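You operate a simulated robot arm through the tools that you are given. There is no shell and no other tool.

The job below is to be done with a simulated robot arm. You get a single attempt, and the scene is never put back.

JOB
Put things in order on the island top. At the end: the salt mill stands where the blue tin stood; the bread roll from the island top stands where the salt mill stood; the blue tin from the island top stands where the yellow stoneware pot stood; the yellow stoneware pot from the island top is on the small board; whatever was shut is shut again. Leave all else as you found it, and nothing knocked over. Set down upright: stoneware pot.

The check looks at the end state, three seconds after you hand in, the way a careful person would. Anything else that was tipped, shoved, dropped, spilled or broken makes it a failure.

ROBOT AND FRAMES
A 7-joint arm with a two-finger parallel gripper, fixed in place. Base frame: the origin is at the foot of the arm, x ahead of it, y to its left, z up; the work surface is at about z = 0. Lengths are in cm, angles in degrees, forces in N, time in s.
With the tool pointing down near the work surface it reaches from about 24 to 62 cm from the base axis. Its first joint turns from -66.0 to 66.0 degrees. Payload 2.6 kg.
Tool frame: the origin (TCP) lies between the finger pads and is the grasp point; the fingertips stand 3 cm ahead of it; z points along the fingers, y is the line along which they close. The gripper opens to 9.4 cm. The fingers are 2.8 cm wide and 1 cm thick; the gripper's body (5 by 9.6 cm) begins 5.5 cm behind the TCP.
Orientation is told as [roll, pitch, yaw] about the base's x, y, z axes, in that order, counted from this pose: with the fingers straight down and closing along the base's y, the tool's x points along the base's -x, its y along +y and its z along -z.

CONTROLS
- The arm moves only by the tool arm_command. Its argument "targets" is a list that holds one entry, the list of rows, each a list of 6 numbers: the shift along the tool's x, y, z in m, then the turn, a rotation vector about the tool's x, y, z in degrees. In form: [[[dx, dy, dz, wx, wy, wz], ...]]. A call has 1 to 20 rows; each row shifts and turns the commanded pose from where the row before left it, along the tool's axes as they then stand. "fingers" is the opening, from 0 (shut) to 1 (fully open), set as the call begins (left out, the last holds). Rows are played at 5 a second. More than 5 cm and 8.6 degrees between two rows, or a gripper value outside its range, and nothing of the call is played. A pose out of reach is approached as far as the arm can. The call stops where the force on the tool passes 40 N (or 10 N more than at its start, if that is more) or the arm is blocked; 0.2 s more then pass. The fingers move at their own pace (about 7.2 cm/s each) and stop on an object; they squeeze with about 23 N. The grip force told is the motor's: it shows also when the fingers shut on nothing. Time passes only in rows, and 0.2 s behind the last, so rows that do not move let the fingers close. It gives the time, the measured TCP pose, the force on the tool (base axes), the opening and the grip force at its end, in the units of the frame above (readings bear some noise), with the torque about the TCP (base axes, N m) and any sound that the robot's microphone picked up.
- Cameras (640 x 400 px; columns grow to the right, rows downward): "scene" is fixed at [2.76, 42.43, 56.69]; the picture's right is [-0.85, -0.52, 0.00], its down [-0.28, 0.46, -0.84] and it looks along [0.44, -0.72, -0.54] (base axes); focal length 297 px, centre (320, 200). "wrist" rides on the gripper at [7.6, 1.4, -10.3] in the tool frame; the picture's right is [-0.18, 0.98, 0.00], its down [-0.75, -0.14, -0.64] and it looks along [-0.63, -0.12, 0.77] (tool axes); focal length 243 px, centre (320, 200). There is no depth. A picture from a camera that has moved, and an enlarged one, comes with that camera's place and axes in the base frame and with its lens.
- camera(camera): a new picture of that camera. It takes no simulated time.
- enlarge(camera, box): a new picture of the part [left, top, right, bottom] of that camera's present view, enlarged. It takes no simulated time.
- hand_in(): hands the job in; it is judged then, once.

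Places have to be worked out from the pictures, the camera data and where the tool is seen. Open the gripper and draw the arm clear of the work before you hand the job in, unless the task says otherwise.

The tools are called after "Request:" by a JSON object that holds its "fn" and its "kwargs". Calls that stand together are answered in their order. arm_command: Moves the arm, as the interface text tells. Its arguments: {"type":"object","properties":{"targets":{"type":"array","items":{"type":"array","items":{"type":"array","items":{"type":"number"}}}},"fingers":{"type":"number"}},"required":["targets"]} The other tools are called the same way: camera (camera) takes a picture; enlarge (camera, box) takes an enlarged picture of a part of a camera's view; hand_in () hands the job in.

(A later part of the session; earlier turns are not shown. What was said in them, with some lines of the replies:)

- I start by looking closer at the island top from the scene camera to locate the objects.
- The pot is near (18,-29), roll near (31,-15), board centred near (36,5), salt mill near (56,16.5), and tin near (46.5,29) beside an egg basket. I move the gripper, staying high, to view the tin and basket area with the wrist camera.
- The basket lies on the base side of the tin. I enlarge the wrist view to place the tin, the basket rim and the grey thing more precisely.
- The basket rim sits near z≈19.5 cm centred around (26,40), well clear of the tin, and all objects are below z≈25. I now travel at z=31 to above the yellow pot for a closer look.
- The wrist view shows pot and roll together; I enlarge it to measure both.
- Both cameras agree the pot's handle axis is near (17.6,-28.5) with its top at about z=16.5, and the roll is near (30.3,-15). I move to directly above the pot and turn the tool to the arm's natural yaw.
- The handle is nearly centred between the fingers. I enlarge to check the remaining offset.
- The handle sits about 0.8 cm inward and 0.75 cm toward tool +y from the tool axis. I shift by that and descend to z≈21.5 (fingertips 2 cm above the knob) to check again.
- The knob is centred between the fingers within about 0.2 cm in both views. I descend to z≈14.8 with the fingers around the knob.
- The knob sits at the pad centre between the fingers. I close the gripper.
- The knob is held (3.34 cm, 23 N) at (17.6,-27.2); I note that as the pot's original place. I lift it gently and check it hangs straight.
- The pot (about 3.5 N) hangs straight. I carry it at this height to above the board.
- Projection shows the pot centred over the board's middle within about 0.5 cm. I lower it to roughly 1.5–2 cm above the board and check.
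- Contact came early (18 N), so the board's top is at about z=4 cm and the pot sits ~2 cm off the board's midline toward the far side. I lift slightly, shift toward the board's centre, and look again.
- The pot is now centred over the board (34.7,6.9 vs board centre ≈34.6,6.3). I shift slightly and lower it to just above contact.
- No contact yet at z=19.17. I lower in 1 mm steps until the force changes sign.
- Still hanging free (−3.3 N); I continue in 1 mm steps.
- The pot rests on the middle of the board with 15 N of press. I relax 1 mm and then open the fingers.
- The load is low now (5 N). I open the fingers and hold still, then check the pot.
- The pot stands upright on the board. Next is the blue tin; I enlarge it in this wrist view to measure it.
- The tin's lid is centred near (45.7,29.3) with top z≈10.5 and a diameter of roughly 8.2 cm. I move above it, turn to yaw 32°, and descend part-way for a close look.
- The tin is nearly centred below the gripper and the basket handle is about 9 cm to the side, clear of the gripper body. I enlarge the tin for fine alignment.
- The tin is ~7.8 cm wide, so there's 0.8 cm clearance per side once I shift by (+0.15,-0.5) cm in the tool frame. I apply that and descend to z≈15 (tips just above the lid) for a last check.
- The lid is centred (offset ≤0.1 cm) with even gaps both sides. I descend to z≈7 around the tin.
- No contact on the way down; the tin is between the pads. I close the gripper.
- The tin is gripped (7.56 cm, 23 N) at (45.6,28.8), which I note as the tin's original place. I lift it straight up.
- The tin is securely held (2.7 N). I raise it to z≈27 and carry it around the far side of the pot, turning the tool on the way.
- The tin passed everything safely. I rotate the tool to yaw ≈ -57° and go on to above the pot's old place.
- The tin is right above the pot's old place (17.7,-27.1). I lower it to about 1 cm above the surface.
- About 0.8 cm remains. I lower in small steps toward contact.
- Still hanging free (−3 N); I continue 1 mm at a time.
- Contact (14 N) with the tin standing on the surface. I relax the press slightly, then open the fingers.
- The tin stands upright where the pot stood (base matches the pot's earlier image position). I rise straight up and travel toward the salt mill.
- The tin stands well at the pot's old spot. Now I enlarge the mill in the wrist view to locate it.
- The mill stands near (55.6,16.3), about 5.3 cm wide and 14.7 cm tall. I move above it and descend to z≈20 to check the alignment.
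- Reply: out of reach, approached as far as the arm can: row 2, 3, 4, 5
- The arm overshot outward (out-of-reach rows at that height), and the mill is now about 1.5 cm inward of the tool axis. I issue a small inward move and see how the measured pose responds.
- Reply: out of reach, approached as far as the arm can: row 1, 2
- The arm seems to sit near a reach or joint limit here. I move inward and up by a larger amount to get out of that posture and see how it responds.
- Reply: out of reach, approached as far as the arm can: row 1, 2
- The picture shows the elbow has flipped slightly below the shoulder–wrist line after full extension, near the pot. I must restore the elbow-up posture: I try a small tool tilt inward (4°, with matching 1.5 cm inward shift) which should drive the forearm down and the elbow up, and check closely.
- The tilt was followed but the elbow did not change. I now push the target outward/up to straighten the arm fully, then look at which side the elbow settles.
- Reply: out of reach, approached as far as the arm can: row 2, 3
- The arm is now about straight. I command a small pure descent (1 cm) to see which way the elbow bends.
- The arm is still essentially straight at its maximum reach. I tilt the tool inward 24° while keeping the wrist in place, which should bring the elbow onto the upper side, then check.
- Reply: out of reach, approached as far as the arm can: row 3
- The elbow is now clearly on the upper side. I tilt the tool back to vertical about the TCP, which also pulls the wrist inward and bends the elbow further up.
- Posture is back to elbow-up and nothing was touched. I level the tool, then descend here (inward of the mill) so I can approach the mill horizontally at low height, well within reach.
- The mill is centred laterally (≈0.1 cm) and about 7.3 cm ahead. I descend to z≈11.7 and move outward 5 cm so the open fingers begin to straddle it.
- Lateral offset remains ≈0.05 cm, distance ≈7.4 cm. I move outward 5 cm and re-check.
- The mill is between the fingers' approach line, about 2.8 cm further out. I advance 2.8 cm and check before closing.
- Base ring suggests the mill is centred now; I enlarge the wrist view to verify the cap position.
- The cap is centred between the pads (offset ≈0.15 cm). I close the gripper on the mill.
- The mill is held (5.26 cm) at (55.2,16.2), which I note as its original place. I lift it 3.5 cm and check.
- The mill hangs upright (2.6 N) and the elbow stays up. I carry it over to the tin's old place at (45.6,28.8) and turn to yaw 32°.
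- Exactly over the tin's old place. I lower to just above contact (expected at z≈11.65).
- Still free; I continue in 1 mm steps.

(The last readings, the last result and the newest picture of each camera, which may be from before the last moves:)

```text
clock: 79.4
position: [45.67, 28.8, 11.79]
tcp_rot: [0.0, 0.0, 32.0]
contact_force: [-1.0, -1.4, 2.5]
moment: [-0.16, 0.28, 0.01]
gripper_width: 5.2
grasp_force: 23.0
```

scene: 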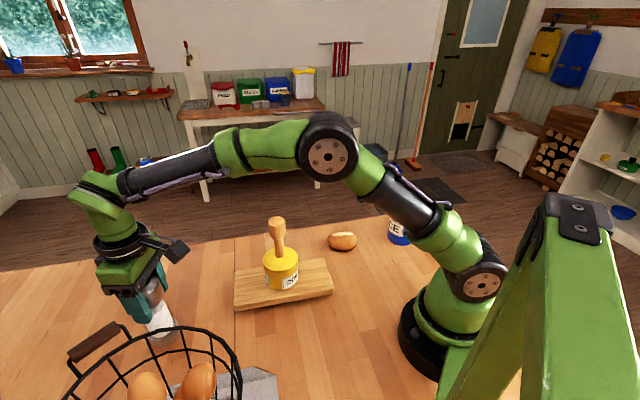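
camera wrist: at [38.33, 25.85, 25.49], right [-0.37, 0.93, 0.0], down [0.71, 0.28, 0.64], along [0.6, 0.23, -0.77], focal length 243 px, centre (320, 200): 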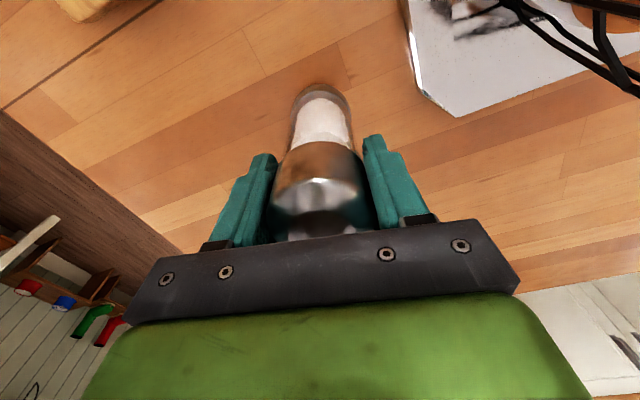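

Contact made with light load. I open the fingers and check that the mill stands.

Request:
{"fn": "arm_command", "kwargs": {"targets": [[[0, 0, 0, 0, 0, 0], [0, 0, 0, 0, 0, 0], [0, 0, 0, 0, 0, 0], [0, 0, 0, 0, 0, 0]]], "fingers": 1}}

Request:
{"fn": "camera", "kwargs": {"camera": "wrist"}}

Request:
{"fn": "enlarge", "kwargs": {"camera": "scene", "box": [60, 240, 252, 360]}}

```text
clock: 80.4
position: [45.6, 28.93, 11.64]
tcp_rot: [0.0, -0.1, 32.1]
contact_force: [0.1, 0.5, -0.2]
moment: [-0.03, 0.04, 0.0]
gripper_width: 9.41
grasp_force: 0.1
```

```text
taken
camera wrist: at [38.34, 25.89, 21.89], right [-0.36, 0.93, 0.0], down [0.71, 0.28, 0.64], along [0.6, 0.23, -0.77], focal length 243 px, centre (320, 200)
```

wrist: 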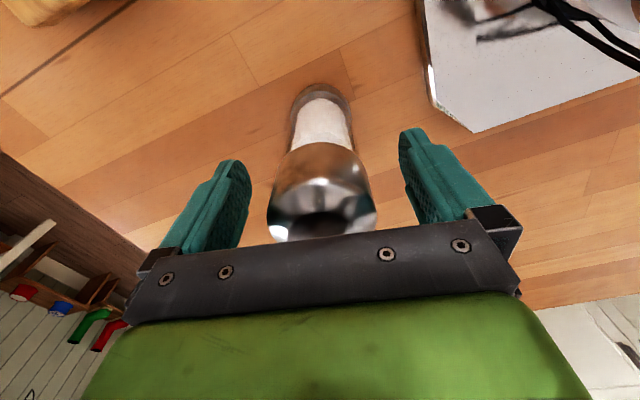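

```text
3.33 times, centred on (156, 300) of scene
camera zoom: at [2.76, 42.43, 56.69], right [-0.85, -0.52, 0.0], down [-0.28, 0.46, -0.84], along [0.44, -0.72, -0.54], focal length 991 px, centre (867, -133)
```

zoom: 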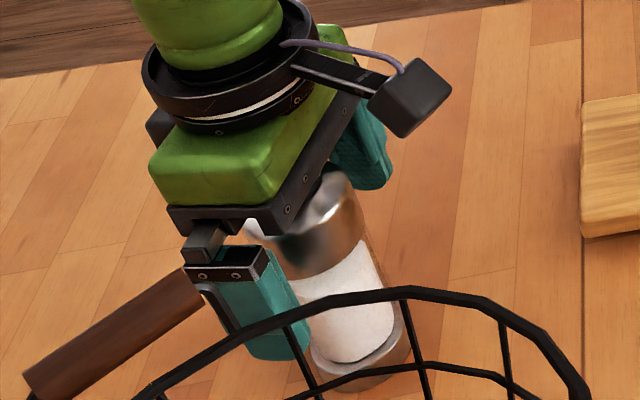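

The mill stands upright at the tin's old place. I rise clear, go around the far side of the pot, and move to above the bread roll.

Request:
{"fn": "arm_command", "kwargs": {"targets": [[[0, 0, -0.01, 0, 0, 0], [0, 0, -0.02, 0, 0, 0], [0, 0, -0.03, 0, 0, 0], [0, 0, -0.03, 0, 0, 0], [0, 0, -0.02, 0, 0, 0], [0, 0, 0, 0, 0, 0]]], "fingers": 1}}

Request:
{"fn": "camera", "kwargs": {"camera": "scene"}}

Request:
{"fn": "camera", "kwargs": {"camera": "wrist"}}

```text
clock: 81.8
position: [45.56, 28.8, 22.76]
tcp_rot: [0.0, 0.1, 32.1]
contact_force: [-0.8, -1.0, -1.0]
moment: [0.0, -0.01, 0.03]
gripper_width: 9.42
grasp_force: 0.1
```

```text
taken
```

scene: 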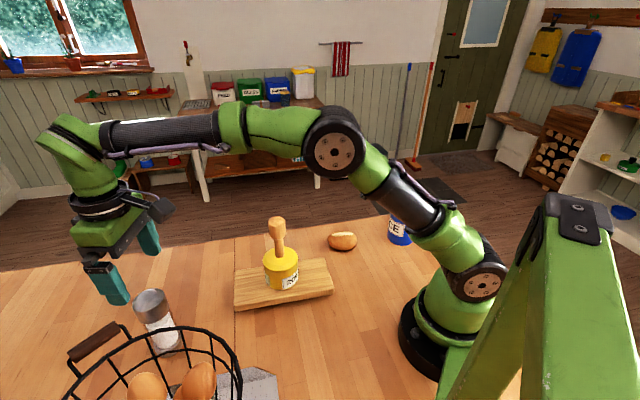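

```text
taken
camera wrist: at [38.33, 25.95, 32.97], right [-0.36, 0.93, 0.0], down [0.71, 0.28, 0.64], along [0.6, 0.23, -0.77], focal length 243 px, centre (320, 200)
```

wrist: 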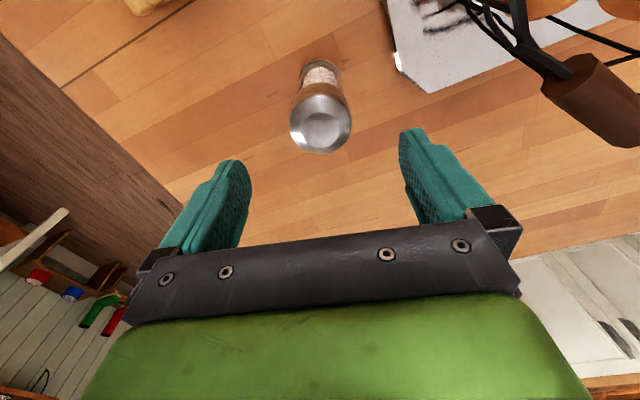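

The mill stands upright and free. Now I travel around to the roll.

Request:
{"fn": "arm_command", "kwargs": {"targets": [[[0.0132, -0.0257, 0, 0, 0, 0], [0.0132, -0.0257, 0, 0, 0, 0], [0.0132, -0.0257, 0, 0, 0, 0], [0.0132, -0.0257, 0, 0, 0, 0], [0.0132, -0.0257, 0, 0, 0, 0], [0.0132, -0.0257, 0, 0, 0, 0], [0.0132, -0.0257, 0, 0, 0, 0], [0.0132, -0.0257, 0, 0, 0, 0], [0.0132, -0.0257, 0, 0, 0, 0], [0.0132, -0.0257, 0, 0, 0, 0], [0.0287, -0.0042, 0, 0, 0, 0], [0.0287, -0.0042, 0, 0, 0, 0], [0.0287, -0.0042, 0, 0, 0, 0], [0.0287, -0.0042, 0, 0, 0, 0], [0.0287, -0.0042, 0, 0, 0, 0], [0.0287, -0.0042, 0, 0, 0, 0], [0.0287, -0.0042, 0, 0, 0, 0], [0.0287, -0.0042, 0, 0, 0, 0], [0, 0, 0, 0, 0, 0]]], "fingers": 1}}

Request:
{"fn": "camera", "kwargs": {"camera": "scene"}}

Request:
{"fn": "camera", "kwargs": {"camera": "wrist"}}

```text
clock: 85.8
position: [30.3, -15.2, 22.62]
tcp_rot: [0.0, 0.0, 32.0]
contact_force: [-0.1, 0.2, 0.4]
moment: [0.02, 0.0, -0.04]
gripper_width: 9.4
grasp_force: 0.1
```

```text
taken
```

scene: 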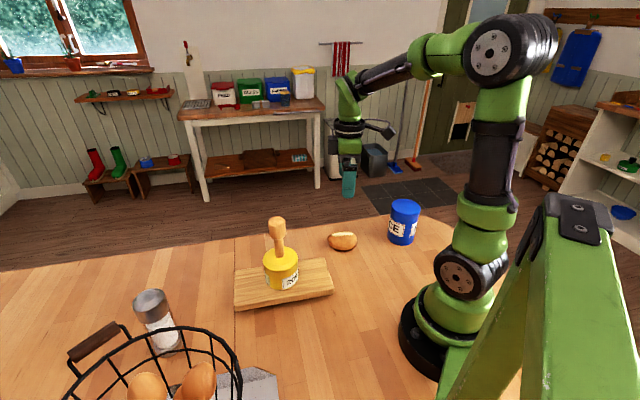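

```text
taken
camera wrist: at [23.09, -18.07, 32.84], right [-0.36, 0.93, 0.0], down [0.71, 0.28, 0.64], along [0.6, 0.23, -0.77], focal length 243 px, centre (320, 200)
```

wrist: 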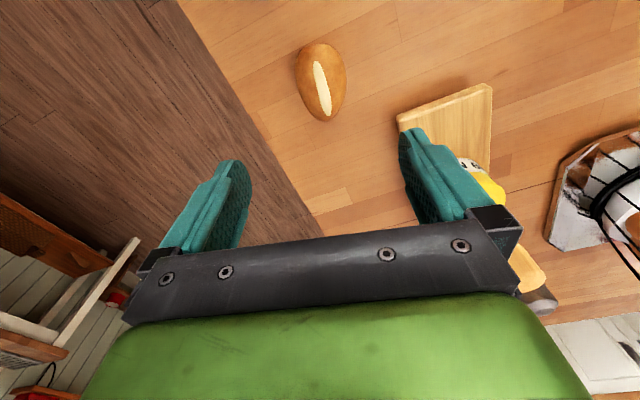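

Request:
{"fn": "enlarge", "kwargs": {"camera": "wrist", "box": [256, 30, 384, 130]}}

Request:
{"fn": "enlarge", "kwargs": {"camera": "scene", "box": [296, 215, 392, 275]}}

```text
4.00 times, centred on (320, 80) of wrist
camera zoom: at [23.09, -18.07, 32.84], right [-0.36, 0.93, 0.0], down [0.71, 0.28, 0.64], along [0.6, 0.23, -0.77], focal length 970 px, centre (320, 680)
```

zoom: 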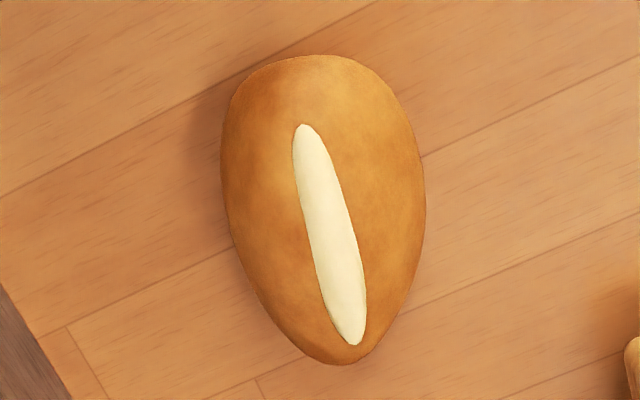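

```text
6.67 times, centred on (344, 245) of scene
camera zoom: at [2.76, 42.43, 56.69], right [-0.85, -0.52, 0.0], down [-0.28, 0.46, -0.84], along [0.44, -0.72, -0.54], focal length 1982 px, centre (160, -100)
```

zoom: 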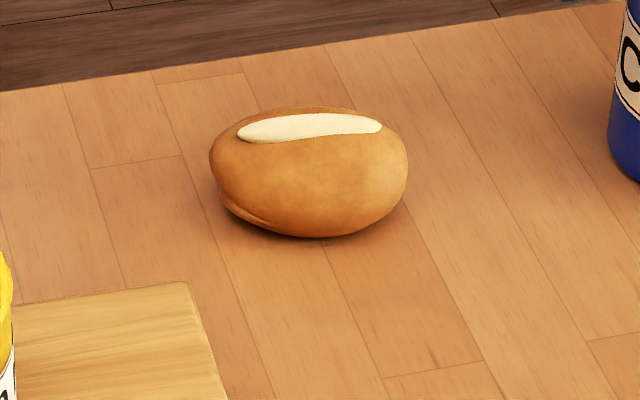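

The roll's long axis lies along the tool's x at this yaw; it is ~5.7 cm wide and 0.27 cm to tool +y, widest ~0.9 cm inward. I shift onto the widest part and descend to z≈10 for a check.

Request:
{"fn": "arm_command", "kwargs": {"targets": [[[0.009, 0.0027, 0.02, 0, 0, 0], [0, 0, 0.035, 0, 0, 0], [0, 0, 0.035, 0, 0, 0], [0, 0, 0.035, 0, 0, 0], [0, 0, 0, 0, 0, 0]]], "fingers": 1}}

Request:
{"fn": "camera", "kwargs": {"camera": "wrist"}}

Request:
{"fn": "enlarge", "kwargs": {"camera": "scene", "box": [280, 165, 408, 265]}}

```text
clock: 87.0
position: [29.51, -15.23, 9.96]
tcp_rot: [0.0, 0.0, 31.9]
contact_force: [-0.3, -0.5, 0.2]
moment: [-0.03, 0.0, 0.02]
gripper_width: 9.39
grasp_force: 0.1
```

```text
taken
camera wrist: at [22.2, -18.1, 20.24], right [-0.36, 0.93, 0.0], down [0.71, 0.28, 0.64], along [0.6, 0.23, -0.77], focal length 243 px, centre (320, 200)
```

wrist: 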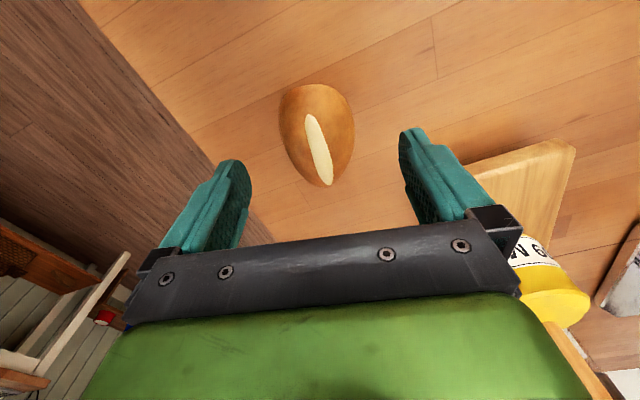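

```text
4.00 times, centred on (344, 215) of scene
camera zoom: at [2.76, 42.43, 56.69], right [-0.85, -0.52, 0.0], down [-0.28, 0.46, -0.84], along [0.44, -0.72, -0.54], focal length 1189 px, centre (224, 140)
```

zoom: 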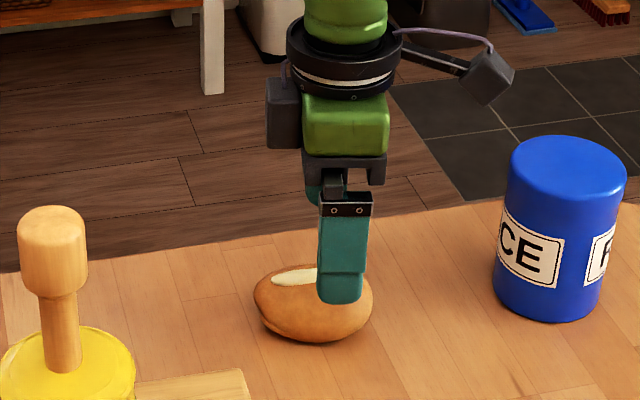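

The roll is well centred laterally, with the tool axis about 1.1 cm inward of its middle (at the widest part). I descend to z≈3.7 with the fingertips just off the surface.

Request:
{"fn": "arm_command", "kwargs": {"targets": [[[0.001, -0.001, 0.02, 0, 0, 0], [0, 0, 0.02, 0, 0, 0], [0, 0, 0.015, 0, 0, 0], [0, 0, 0.008, 0, 0, 0], [0, 0, 0, 0, 0, 0]]], "fingers": 1}}

Request:
{"fn": "camera", "kwargs": {"camera": "wrist"}}

Request:
{"fn": "enlarge", "kwargs": {"camera": "scene", "box": [280, 185, 408, 285]}}

```text
clock: 88.2
position: [29.3, -15.39, 3.89]
tcp_rot: [0.0, 0.0, 32.0]
contact_force: [-0.7, 0.9, 0.3]
moment: [-0.01, -0.03, 0.02]
gripper_width: 9.39
grasp_force: 0.1
```

```text
taken
camera wrist: at [22.1, -18.18, 14.12], right [-0.36, 0.93, 0.0], down [0.71, 0.28, 0.64], along [0.6, 0.23, -0.77], focal length 243 px, centre (320, 200)
```

wrist: 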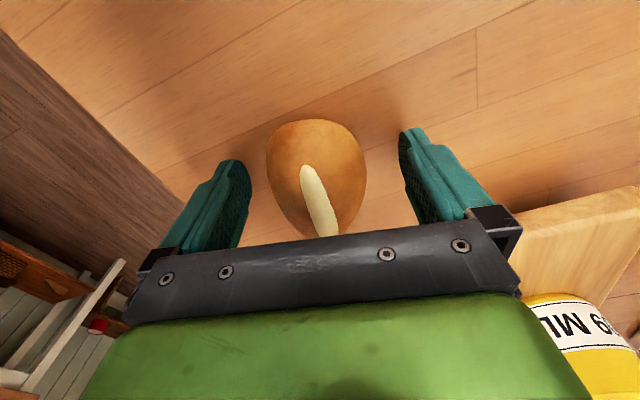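

```text
4.00 times, centred on (344, 235) of scene
camera zoom: at [2.76, 42.43, 56.69], right [-0.85, -0.52, 0.0], down [-0.28, 0.46, -0.84], along [0.44, -0.72, -0.54], focal length 1189 px, centre (224, 60)
```

zoom: 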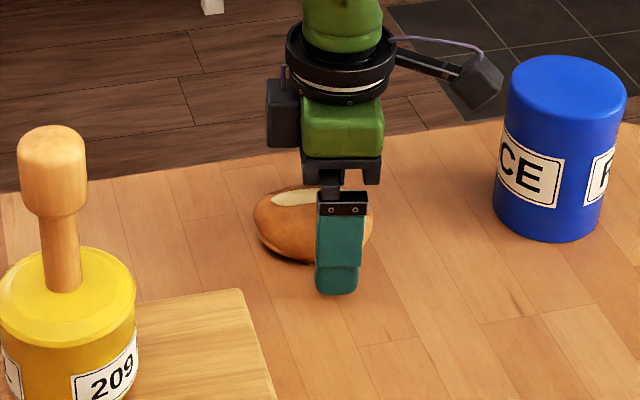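

The roll is centred between the fingers. I close on it.

Request:
{"fn": "arm_command", "kwargs": {"targets": [[[0, 0, 0.002, 0, 0, 0], [0, 0, 0, 0, 0, 0], [0, 0, 0, 0, 0, 0], [0, 0, 0, 0, 0, 0], [0, 0, 0, 0, 0, 0]]], "fingers": 0}}

Request:
{"fn": "camera", "kwargs": {"camera": "wrist"}}

Request:
{"fn": "enlarge", "kwargs": {"camera": "scene", "box": [280, 185, 408, 285]}}

```text
clock: 89.4
position: [29.42, -15.36, 3.67]
tcp_rot: [0.0, 0.0, 32.1]
contact_force: [0.2, -1.0, 2.3]
moment: [-0.03, -0.01, -0.05]
gripper_width: 5.51
grasp_force: 22.7
```

```text
taken
camera wrist: at [22.12, -18.25, 13.95], right [-0.36, 0.93, 0.0], down [0.71, 0.28, 0.64], along [0.6, 0.23, -0.77], focal length 243 px, centre (320, 200)
```

wrist: 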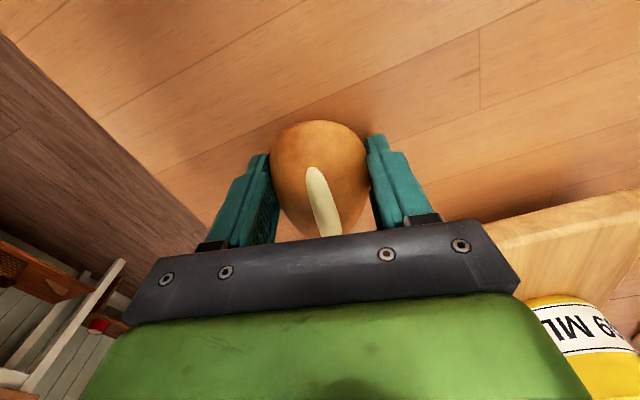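

```text
4.00 times, centred on (344, 235) of scene
camera zoom: at [2.76, 42.43, 56.69], right [-0.85, -0.52, 0.0], down [-0.28, 0.46, -0.84], along [0.44, -0.72, -0.54], focal length 1189 px, centre (224, 60)
```

zoom: 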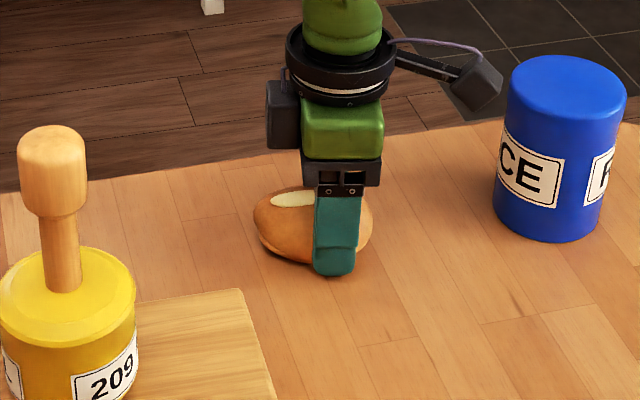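

The roll is gripped (5.5 cm). I lift it gently and check that it holds.

Request:
{"fn": "arm_command", "kwargs": {"targets": [[[0, 0, -0.004, 0, 0, 0], [0, 0, -0.008, 0, 0, 0], [0, 0, -0.015, 0, 0, 0], [0, 0, -0.02, 0, 0, 0], [0, 0, -0.02, 0, 0, 0], [0, 0, -0.015, 0, 0, 0], [0, 0, 0, 0, 0, 0]]], "fingers": 0}}

Request:
{"fn": "camera", "kwargs": {"camera": "wrist"}}

Request:
{"fn": "camera", "kwargs": {"camera": "scene"}}

```text
clock: 91.0
position: [29.28, -15.37, 11.8]
tcp_rot: [0.0, 0.0, 31.9]
contact_force: [-0.3, -0.4, -1.0]
moment: [0.01, 0.0, -0.02]
gripper_width: 5.45
grasp_force: 22.7
```

```text
taken
camera wrist: at [22.08, -18.22, 22.02], right [-0.36, 0.93, 0.0], down [0.71, 0.28, 0.64], along [0.6, 0.23, -0.77], focal length 243 px, centre (320, 200)
```

wrist: 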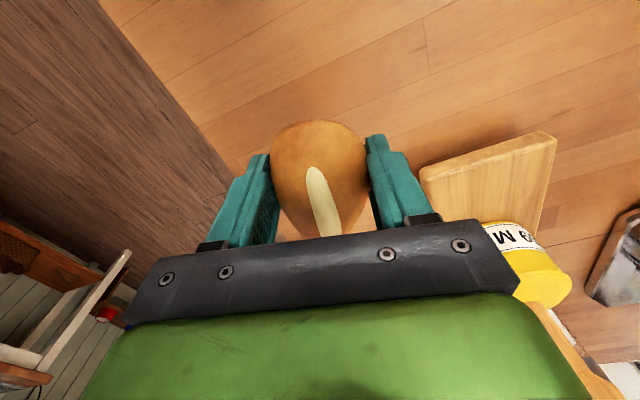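

```text
taken
```

scene: 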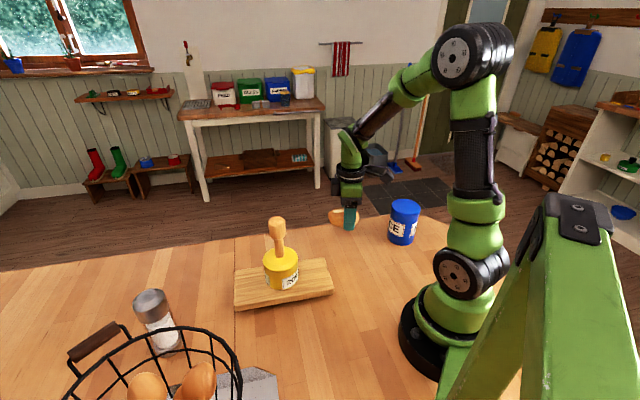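

The roll hangs steadily in the grip. I carry it around the far side of the board and pot to the mill's old place.

Request:
{"fn": "arm_command", "kwargs": {"targets": [[[-0.0242, -0.006, 0, 0, 0, 0], [-0.0242, -0.006, 0, 0, 0, 0], [-0.0242, -0.006, 0, 0, 0, 0], [-0.0242, -0.006, 0, 0, 0, 0], [-0.0242, -0.006, 0, 0, 0, 0], [-0.0242, -0.006, 0, 0, 0, 0], [-0.0242, -0.006, 0, 0, 0, 0], [-0.021, 0.0121, 0, 0, 0, 0], [-0.021, 0.0121, 0, 0, 0, 0], [-0.021, 0.0121, 0, 0, 0, 0], [-0.021, 0.0121, 0, 0, 0, 0], [-0.021, 0.0121, 0, 0, 0, 0], [-0.021, 0.0121, 0, 0, 0, 0], [-0.021, 0.0121, 0, 0, 0, 0], [0, 0, 0, 0, 0, 0]]], "fingers": 0}}

Request:
{"fn": "camera", "kwargs": {"camera": "scene"}}

```text
clock: 94.2
position: [53.73, 4.9, 11.66]
tcp_rot: [0.1, 0.1, 32.0]
contact_force: [-0.3, -0.9, -0.7]
moment: [-0.02, 0.01, -0.01]
gripper_width: 5.44
grasp_force: 22.7
```

```text
taken
```

scene: 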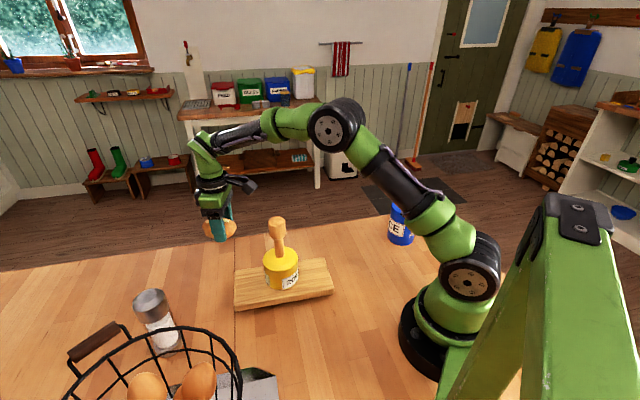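

Elbow is up and the path is clear. I finish the move to (54.1,15.6), so the roll's middle lies over the mill's old place.

Request:
{"fn": "arm_command", "kwargs": {"targets": [[[-0.0119, 0.0177, 0, 0, 0, 0], [-0.0119, 0.0177, 0, 0, 0, 0], [-0.0119, 0.0177, 0, 0, 0, 0], [-0.0119, 0.0177, 0, 0, 0, 0], [-0.0119, 0.0177, 0, 0, 0, 0], [0, 0, 0, 0, 0, 0]]], "fingers": 0}}

Request:
{"fn": "camera", "kwargs": {"camera": "scene"}}

Request:
{"fn": "camera", "kwargs": {"camera": "wrist"}}

```text
clock: 95.6
position: [54.19, 15.64, 11.97]
tcp_rot: [0.0, 0.1, 32.1]
contact_force: [0.4, -0.3, -0.5]
moment: [-0.02, 0.0, 0.01]
gripper_width: 5.43
grasp_force: 22.7
```

```text
taken
```

scene: 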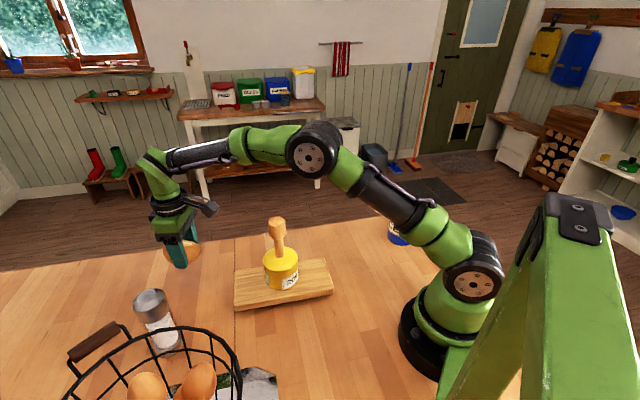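

```text
taken
camera wrist: at [47.08, 12.69, 22.17], right [-0.36, 0.93, 0.0], down [0.71, 0.28, 0.64], along [0.6, 0.23, -0.77], focal length 243 px, centre (320, 200)
```

wrist: 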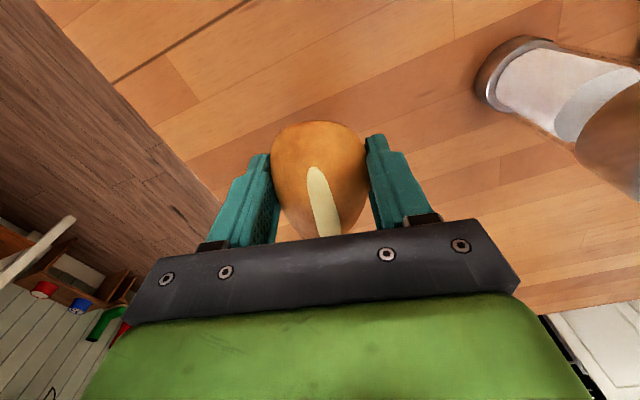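

The roll is above the mill's old place with clear table beneath. I lower it to about 0.7 cm above the surface.

Request:
{"fn": "arm_command", "kwargs": {"targets": [[[0, 0, 0.015, 0, 0, 0], [0, 0, 0.02, 0, 0, 0], [0, 0, 0.02, 0, 0, 0], [0, 0, 0.015, 0, 0, 0], [0, 0, 0.006, 0, 0, 0], [0, 0, 0, 0, 0, 0]]], "fingers": 0}}

Request:
{"fn": "arm_command", "kwargs": {"targets": [[[0, 0, 0.002, 0, 0, 0], [0, 0, 0.002, 0, 0, 0], [0, 0, 0, 0, 0, 0]]], "fingers": 0}}

```text
clock: 97.0
position: [54.17, 15.45, 4.15]
tcp_rot: [0.1, 0.0, 32.0]
contact_force: [1.3, 0.0, -0.8]
moment: [0.02, -0.01, -0.03]
gripper_width: 5.41
grasp_force: 23.2
```

```text
clock: 97.8
position: [54.11, 15.52, 3.79]
tcp_rot: [0.2, 0.0, 32.0]
contact_force: [0.7, 0.3, -1.0]
moment: [-0.01, -0.01, -0.03]
gripper_width: 5.44
grasp_force: 22.9
```

Very close to the surface now (grasp height was 3.67). I lower another 1 mm steps until contact.

Request:
{"fn": "arm_command", "kwargs": {"targets": [[[0, 0, 0.001, 0, 0, 0], [0, 0, 0, 0, 0, 0]]], "fingers": 0}}

Request:
{"fn": "enlarge", "kwargs": {"camera": "scene", "box": [105, 200, 265, 300]}}

```text
clock: 98.4
position: [54.2, 15.6, 3.51]
tcp_rot: [0.0, 0.0, 31.9]
contact_force: [-0.6, -1.1, -0.2]
moment: [0.05, -0.01, 0.0]
gripper_width: 5.42
grasp_force: 23.6
```

```text
4.00 times, centred on (185, 250) of scene
camera zoom: at [2.76, 42.43, 56.69], right [-0.85, -0.52, 0.0], down [-0.28, 0.46, -0.84], along [0.44, -0.72, -0.54], focal length 1189 px, centre (860, 0)
```

zoom: 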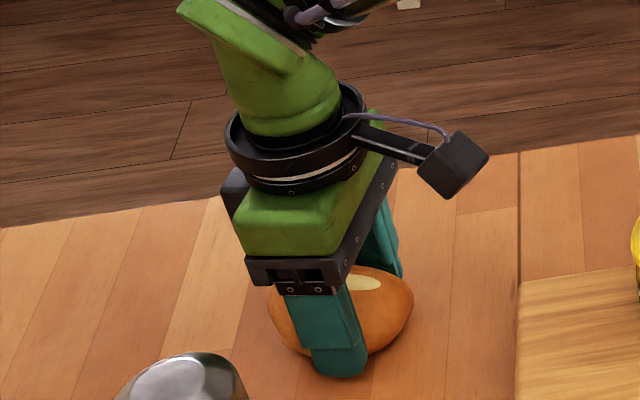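

Request:
{"fn": "arm_command", "kwargs": {"targets": [[[0, 0, 0.001, 0, 0, 0], [0, 0, 0, 0, 0, 0]]], "fingers": 0}}

```text
clock: 99.0
position: [54.28, 15.6, 3.69]
tcp_rot: [0.1, 0.0, 32.1]
contact_force: [-1.8, 0.4, 6.1]
moment: [0.06, 0.1, 0.05]
gripper_width: 5.43
grasp_force: 22.8
```

Contact (6 N). I open the fingers and let the roll settle.

Request:
{"fn": "arm_command", "kwargs": {"targets": [[[0, 0, 0, 0, 0, 0], [0, 0, 0, 0, 0, 0], [0, 0, 0, 0, 0, 0], [0, 0, 0, 0, 0, 0]]], "fingers": 1}}

Request:
{"fn": "camera", "kwargs": {"camera": "wrist"}}

Request:
{"fn": "enlarge", "kwargs": {"camera": "scene", "box": [105, 200, 265, 300]}}

```text
clock: 100.0
position: [54.15, 15.62, 3.54]
tcp_rot: [-0.1, -0.1, 32.1]
contact_force: [0.4, 0.9, 0.1]
moment: [-0.01, 0.01, 0.02]
gripper_width: 9.38
grasp_force: 0.1
```

```text
taken
camera wrist: at [47.04, 12.74, 13.86], right [-0.36, 0.93, 0.0], down [0.71, 0.28, 0.64], along [0.6, 0.23, -0.77], focal length 243 px, centre (320, 200)
```

wrist: 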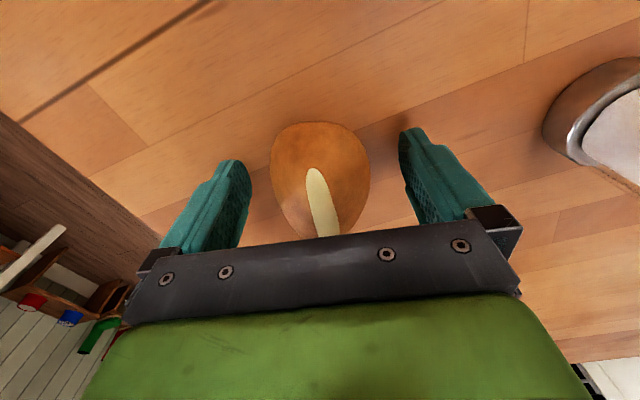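

```text
4.00 times, centred on (185, 250) of scene
camera zoom: at [2.76, 42.43, 56.69], right [-0.85, -0.52, 0.0], down [-0.28, 0.46, -0.84], along [0.44, -0.72, -0.54], focal length 1189 px, centre (860, 0)
```

zoom: 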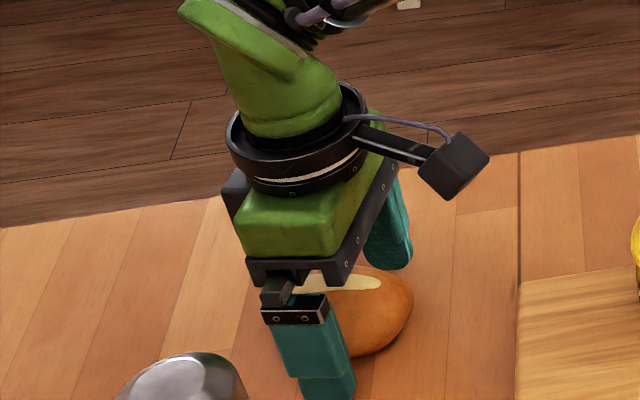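

The roll rests steadily and the fingers are free. I rise straight up, then draw the arm back and away from the objects.

Request:
{"fn": "arm_command", "kwargs": {"targets": [[[0, 0, -0.01, 0, 0, 0], [0, 0, -0.02, 0, 0, 0], [0, 0, -0.03, 0, 0, 0], [0, 0, -0.03, 0, 0, 0], [0, 0, -0.01, 0, 0, 0], [0, 0, 0, 0, 0, 0]]], "fingers": 1}}

Request:
{"fn": "arm_command", "kwargs": {"targets": [[[0.0202, -0.0177, -0.0125, 0, 0, 0], [0.0202, -0.0177, -0.0125, 0, 0, 0], [0.0202, -0.0177, -0.0125, 0, 0, 0], [0.0202, -0.0177, -0.0125, 0, 0, 0], [0.0202, -0.0177, -0.0125, 0, 0, 0], [0.0202, -0.0177, -0.0125, 0, 0, 0], [0.0202, -0.0177, -0.0125, 0, 0, 0], [0.0202, -0.0177, -0.0125, 0, 0, 0], [0, 0, 0, 0, 0, 0]]], "fingers": 1}}

Request:
{"fn": "camera", "kwargs": {"camera": "scene"}}

Request:
{"fn": "camera", "kwargs": {"camera": "wrist"}}

```text
clock: 101.4
position: [54.21, 15.56, 13.42]
tcp_rot: [0.0, 0.0, 32.0]
contact_force: [-0.2, -0.6, 0.3]
moment: [0.03, 0.01, -0.01]
gripper_width: 9.42
grasp_force: 0.1
```

```text
clock: 103.4
position: [48.06, -4.89, 23.56]
tcp_rot: [0.0, 0.1, 32.0]
contact_force: [0.5, 1.1, 0.5]
moment: [0.0, 0.0, 0.03]
gripper_width: 9.4
grasp_force: 0.1
```

```text
taken
```

scene: 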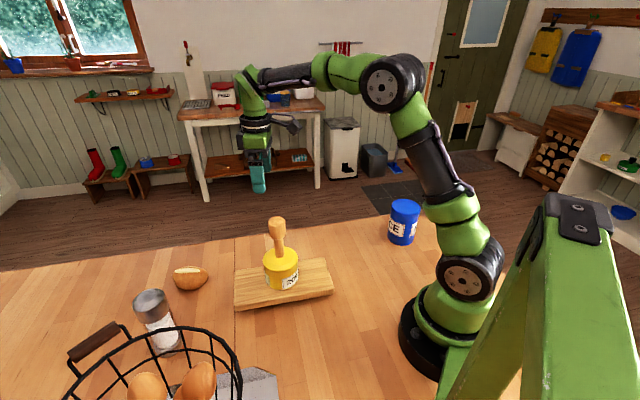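

```text
taken
camera wrist: at [40.74, -7.81, 33.84], right [-0.36, 0.93, 0.0], down [0.71, 0.28, 0.64], along [0.6, 0.23, -0.77], focal length 243 px, centre (320, 200)
```

wrist: 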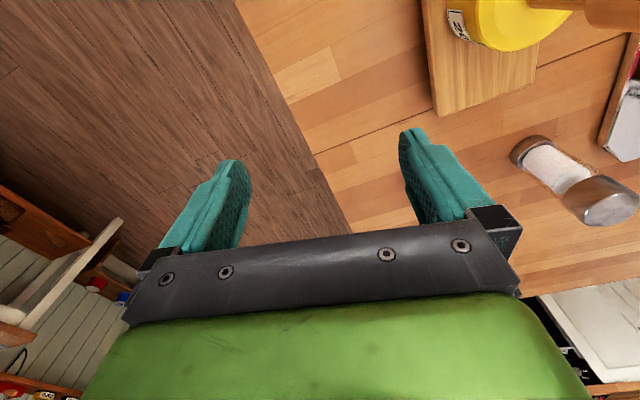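

All pieces appear in place. I take enlarged views for a final check of each object and the basket.

Request:
{"fn": "enlarge", "kwargs": {"camera": "scene", "box": [60, 240, 300, 400]}}

Request:
{"fn": "enlarge", "kwargs": {"camera": "scene", "box": [220, 190, 440, 320]}}

```text
2.50 times, centred on (180, 320) of scene
camera zoom: at [2.76, 42.43, 56.69], right [-0.85, -0.52, 0.0], down [-0.28, 0.46, -0.84], along [0.44, -0.72, -0.54], focal length 743 px, centre (670, -100)
```

zoom: 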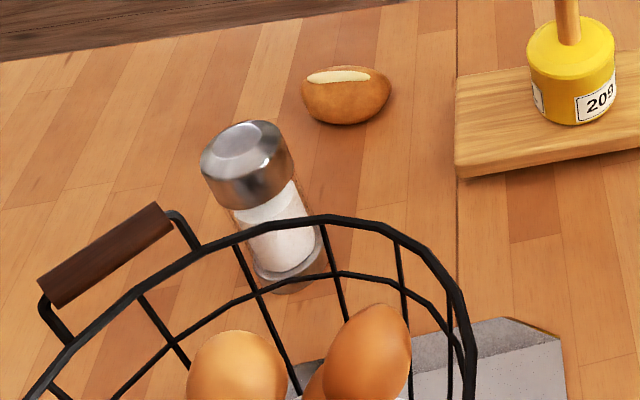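

```text
2.91 times, centred on (330, 255) of scene
camera zoom: at [2.76, 42.43, 56.69], right [-0.85, -0.52, 0.0], down [-0.28, 0.46, -0.84], along [0.44, -0.72, -0.54], focal length 865 px, centre (291, 40)
```

zoom: 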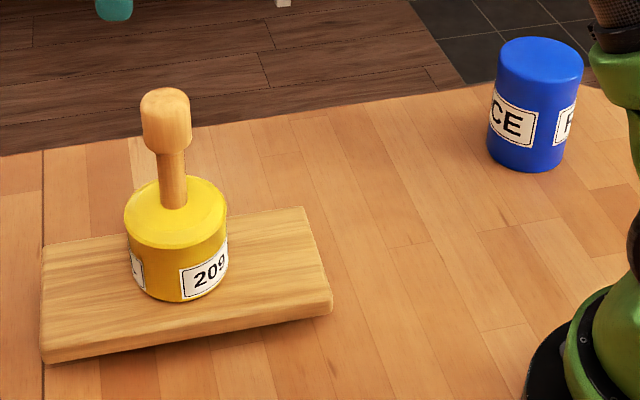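

The roll stands where the mill stood and the mill where the tin stood. The tin is at the pot's old place, and the pot is upright on the unmoved board. Basket and eggs are untouched, nothing was opened, and the gripper is open and clear, so I hand in.

Request:
{"fn": "hand_in", "kwargs": {}}

```text
The job is handed in.
```

I've handed the job in, with every item where you asked. I checked this in the final pictures before handing in, but I haven't had a result back.

- **Salt mill:** it stands upright where the blue tin stood.
- **Bread roll:** it rests where the salt mill stood.
- **Blue tin:** it stands where the yellow stoneware pot stood.
- **Yellow stoneware pot:** it stands upright near the middle of the small board.

The pictures show the board, the basket and the eggs as they were, and nothing was knocked over. I opened nothing, so there was nothing to shut again. The gripper is open and clear of the objects.

On the way to the salt mill, the arm over-reached and its elbow dropped to within a few centimetres of the pot on the board. I brought it back up, and it touched nothing.
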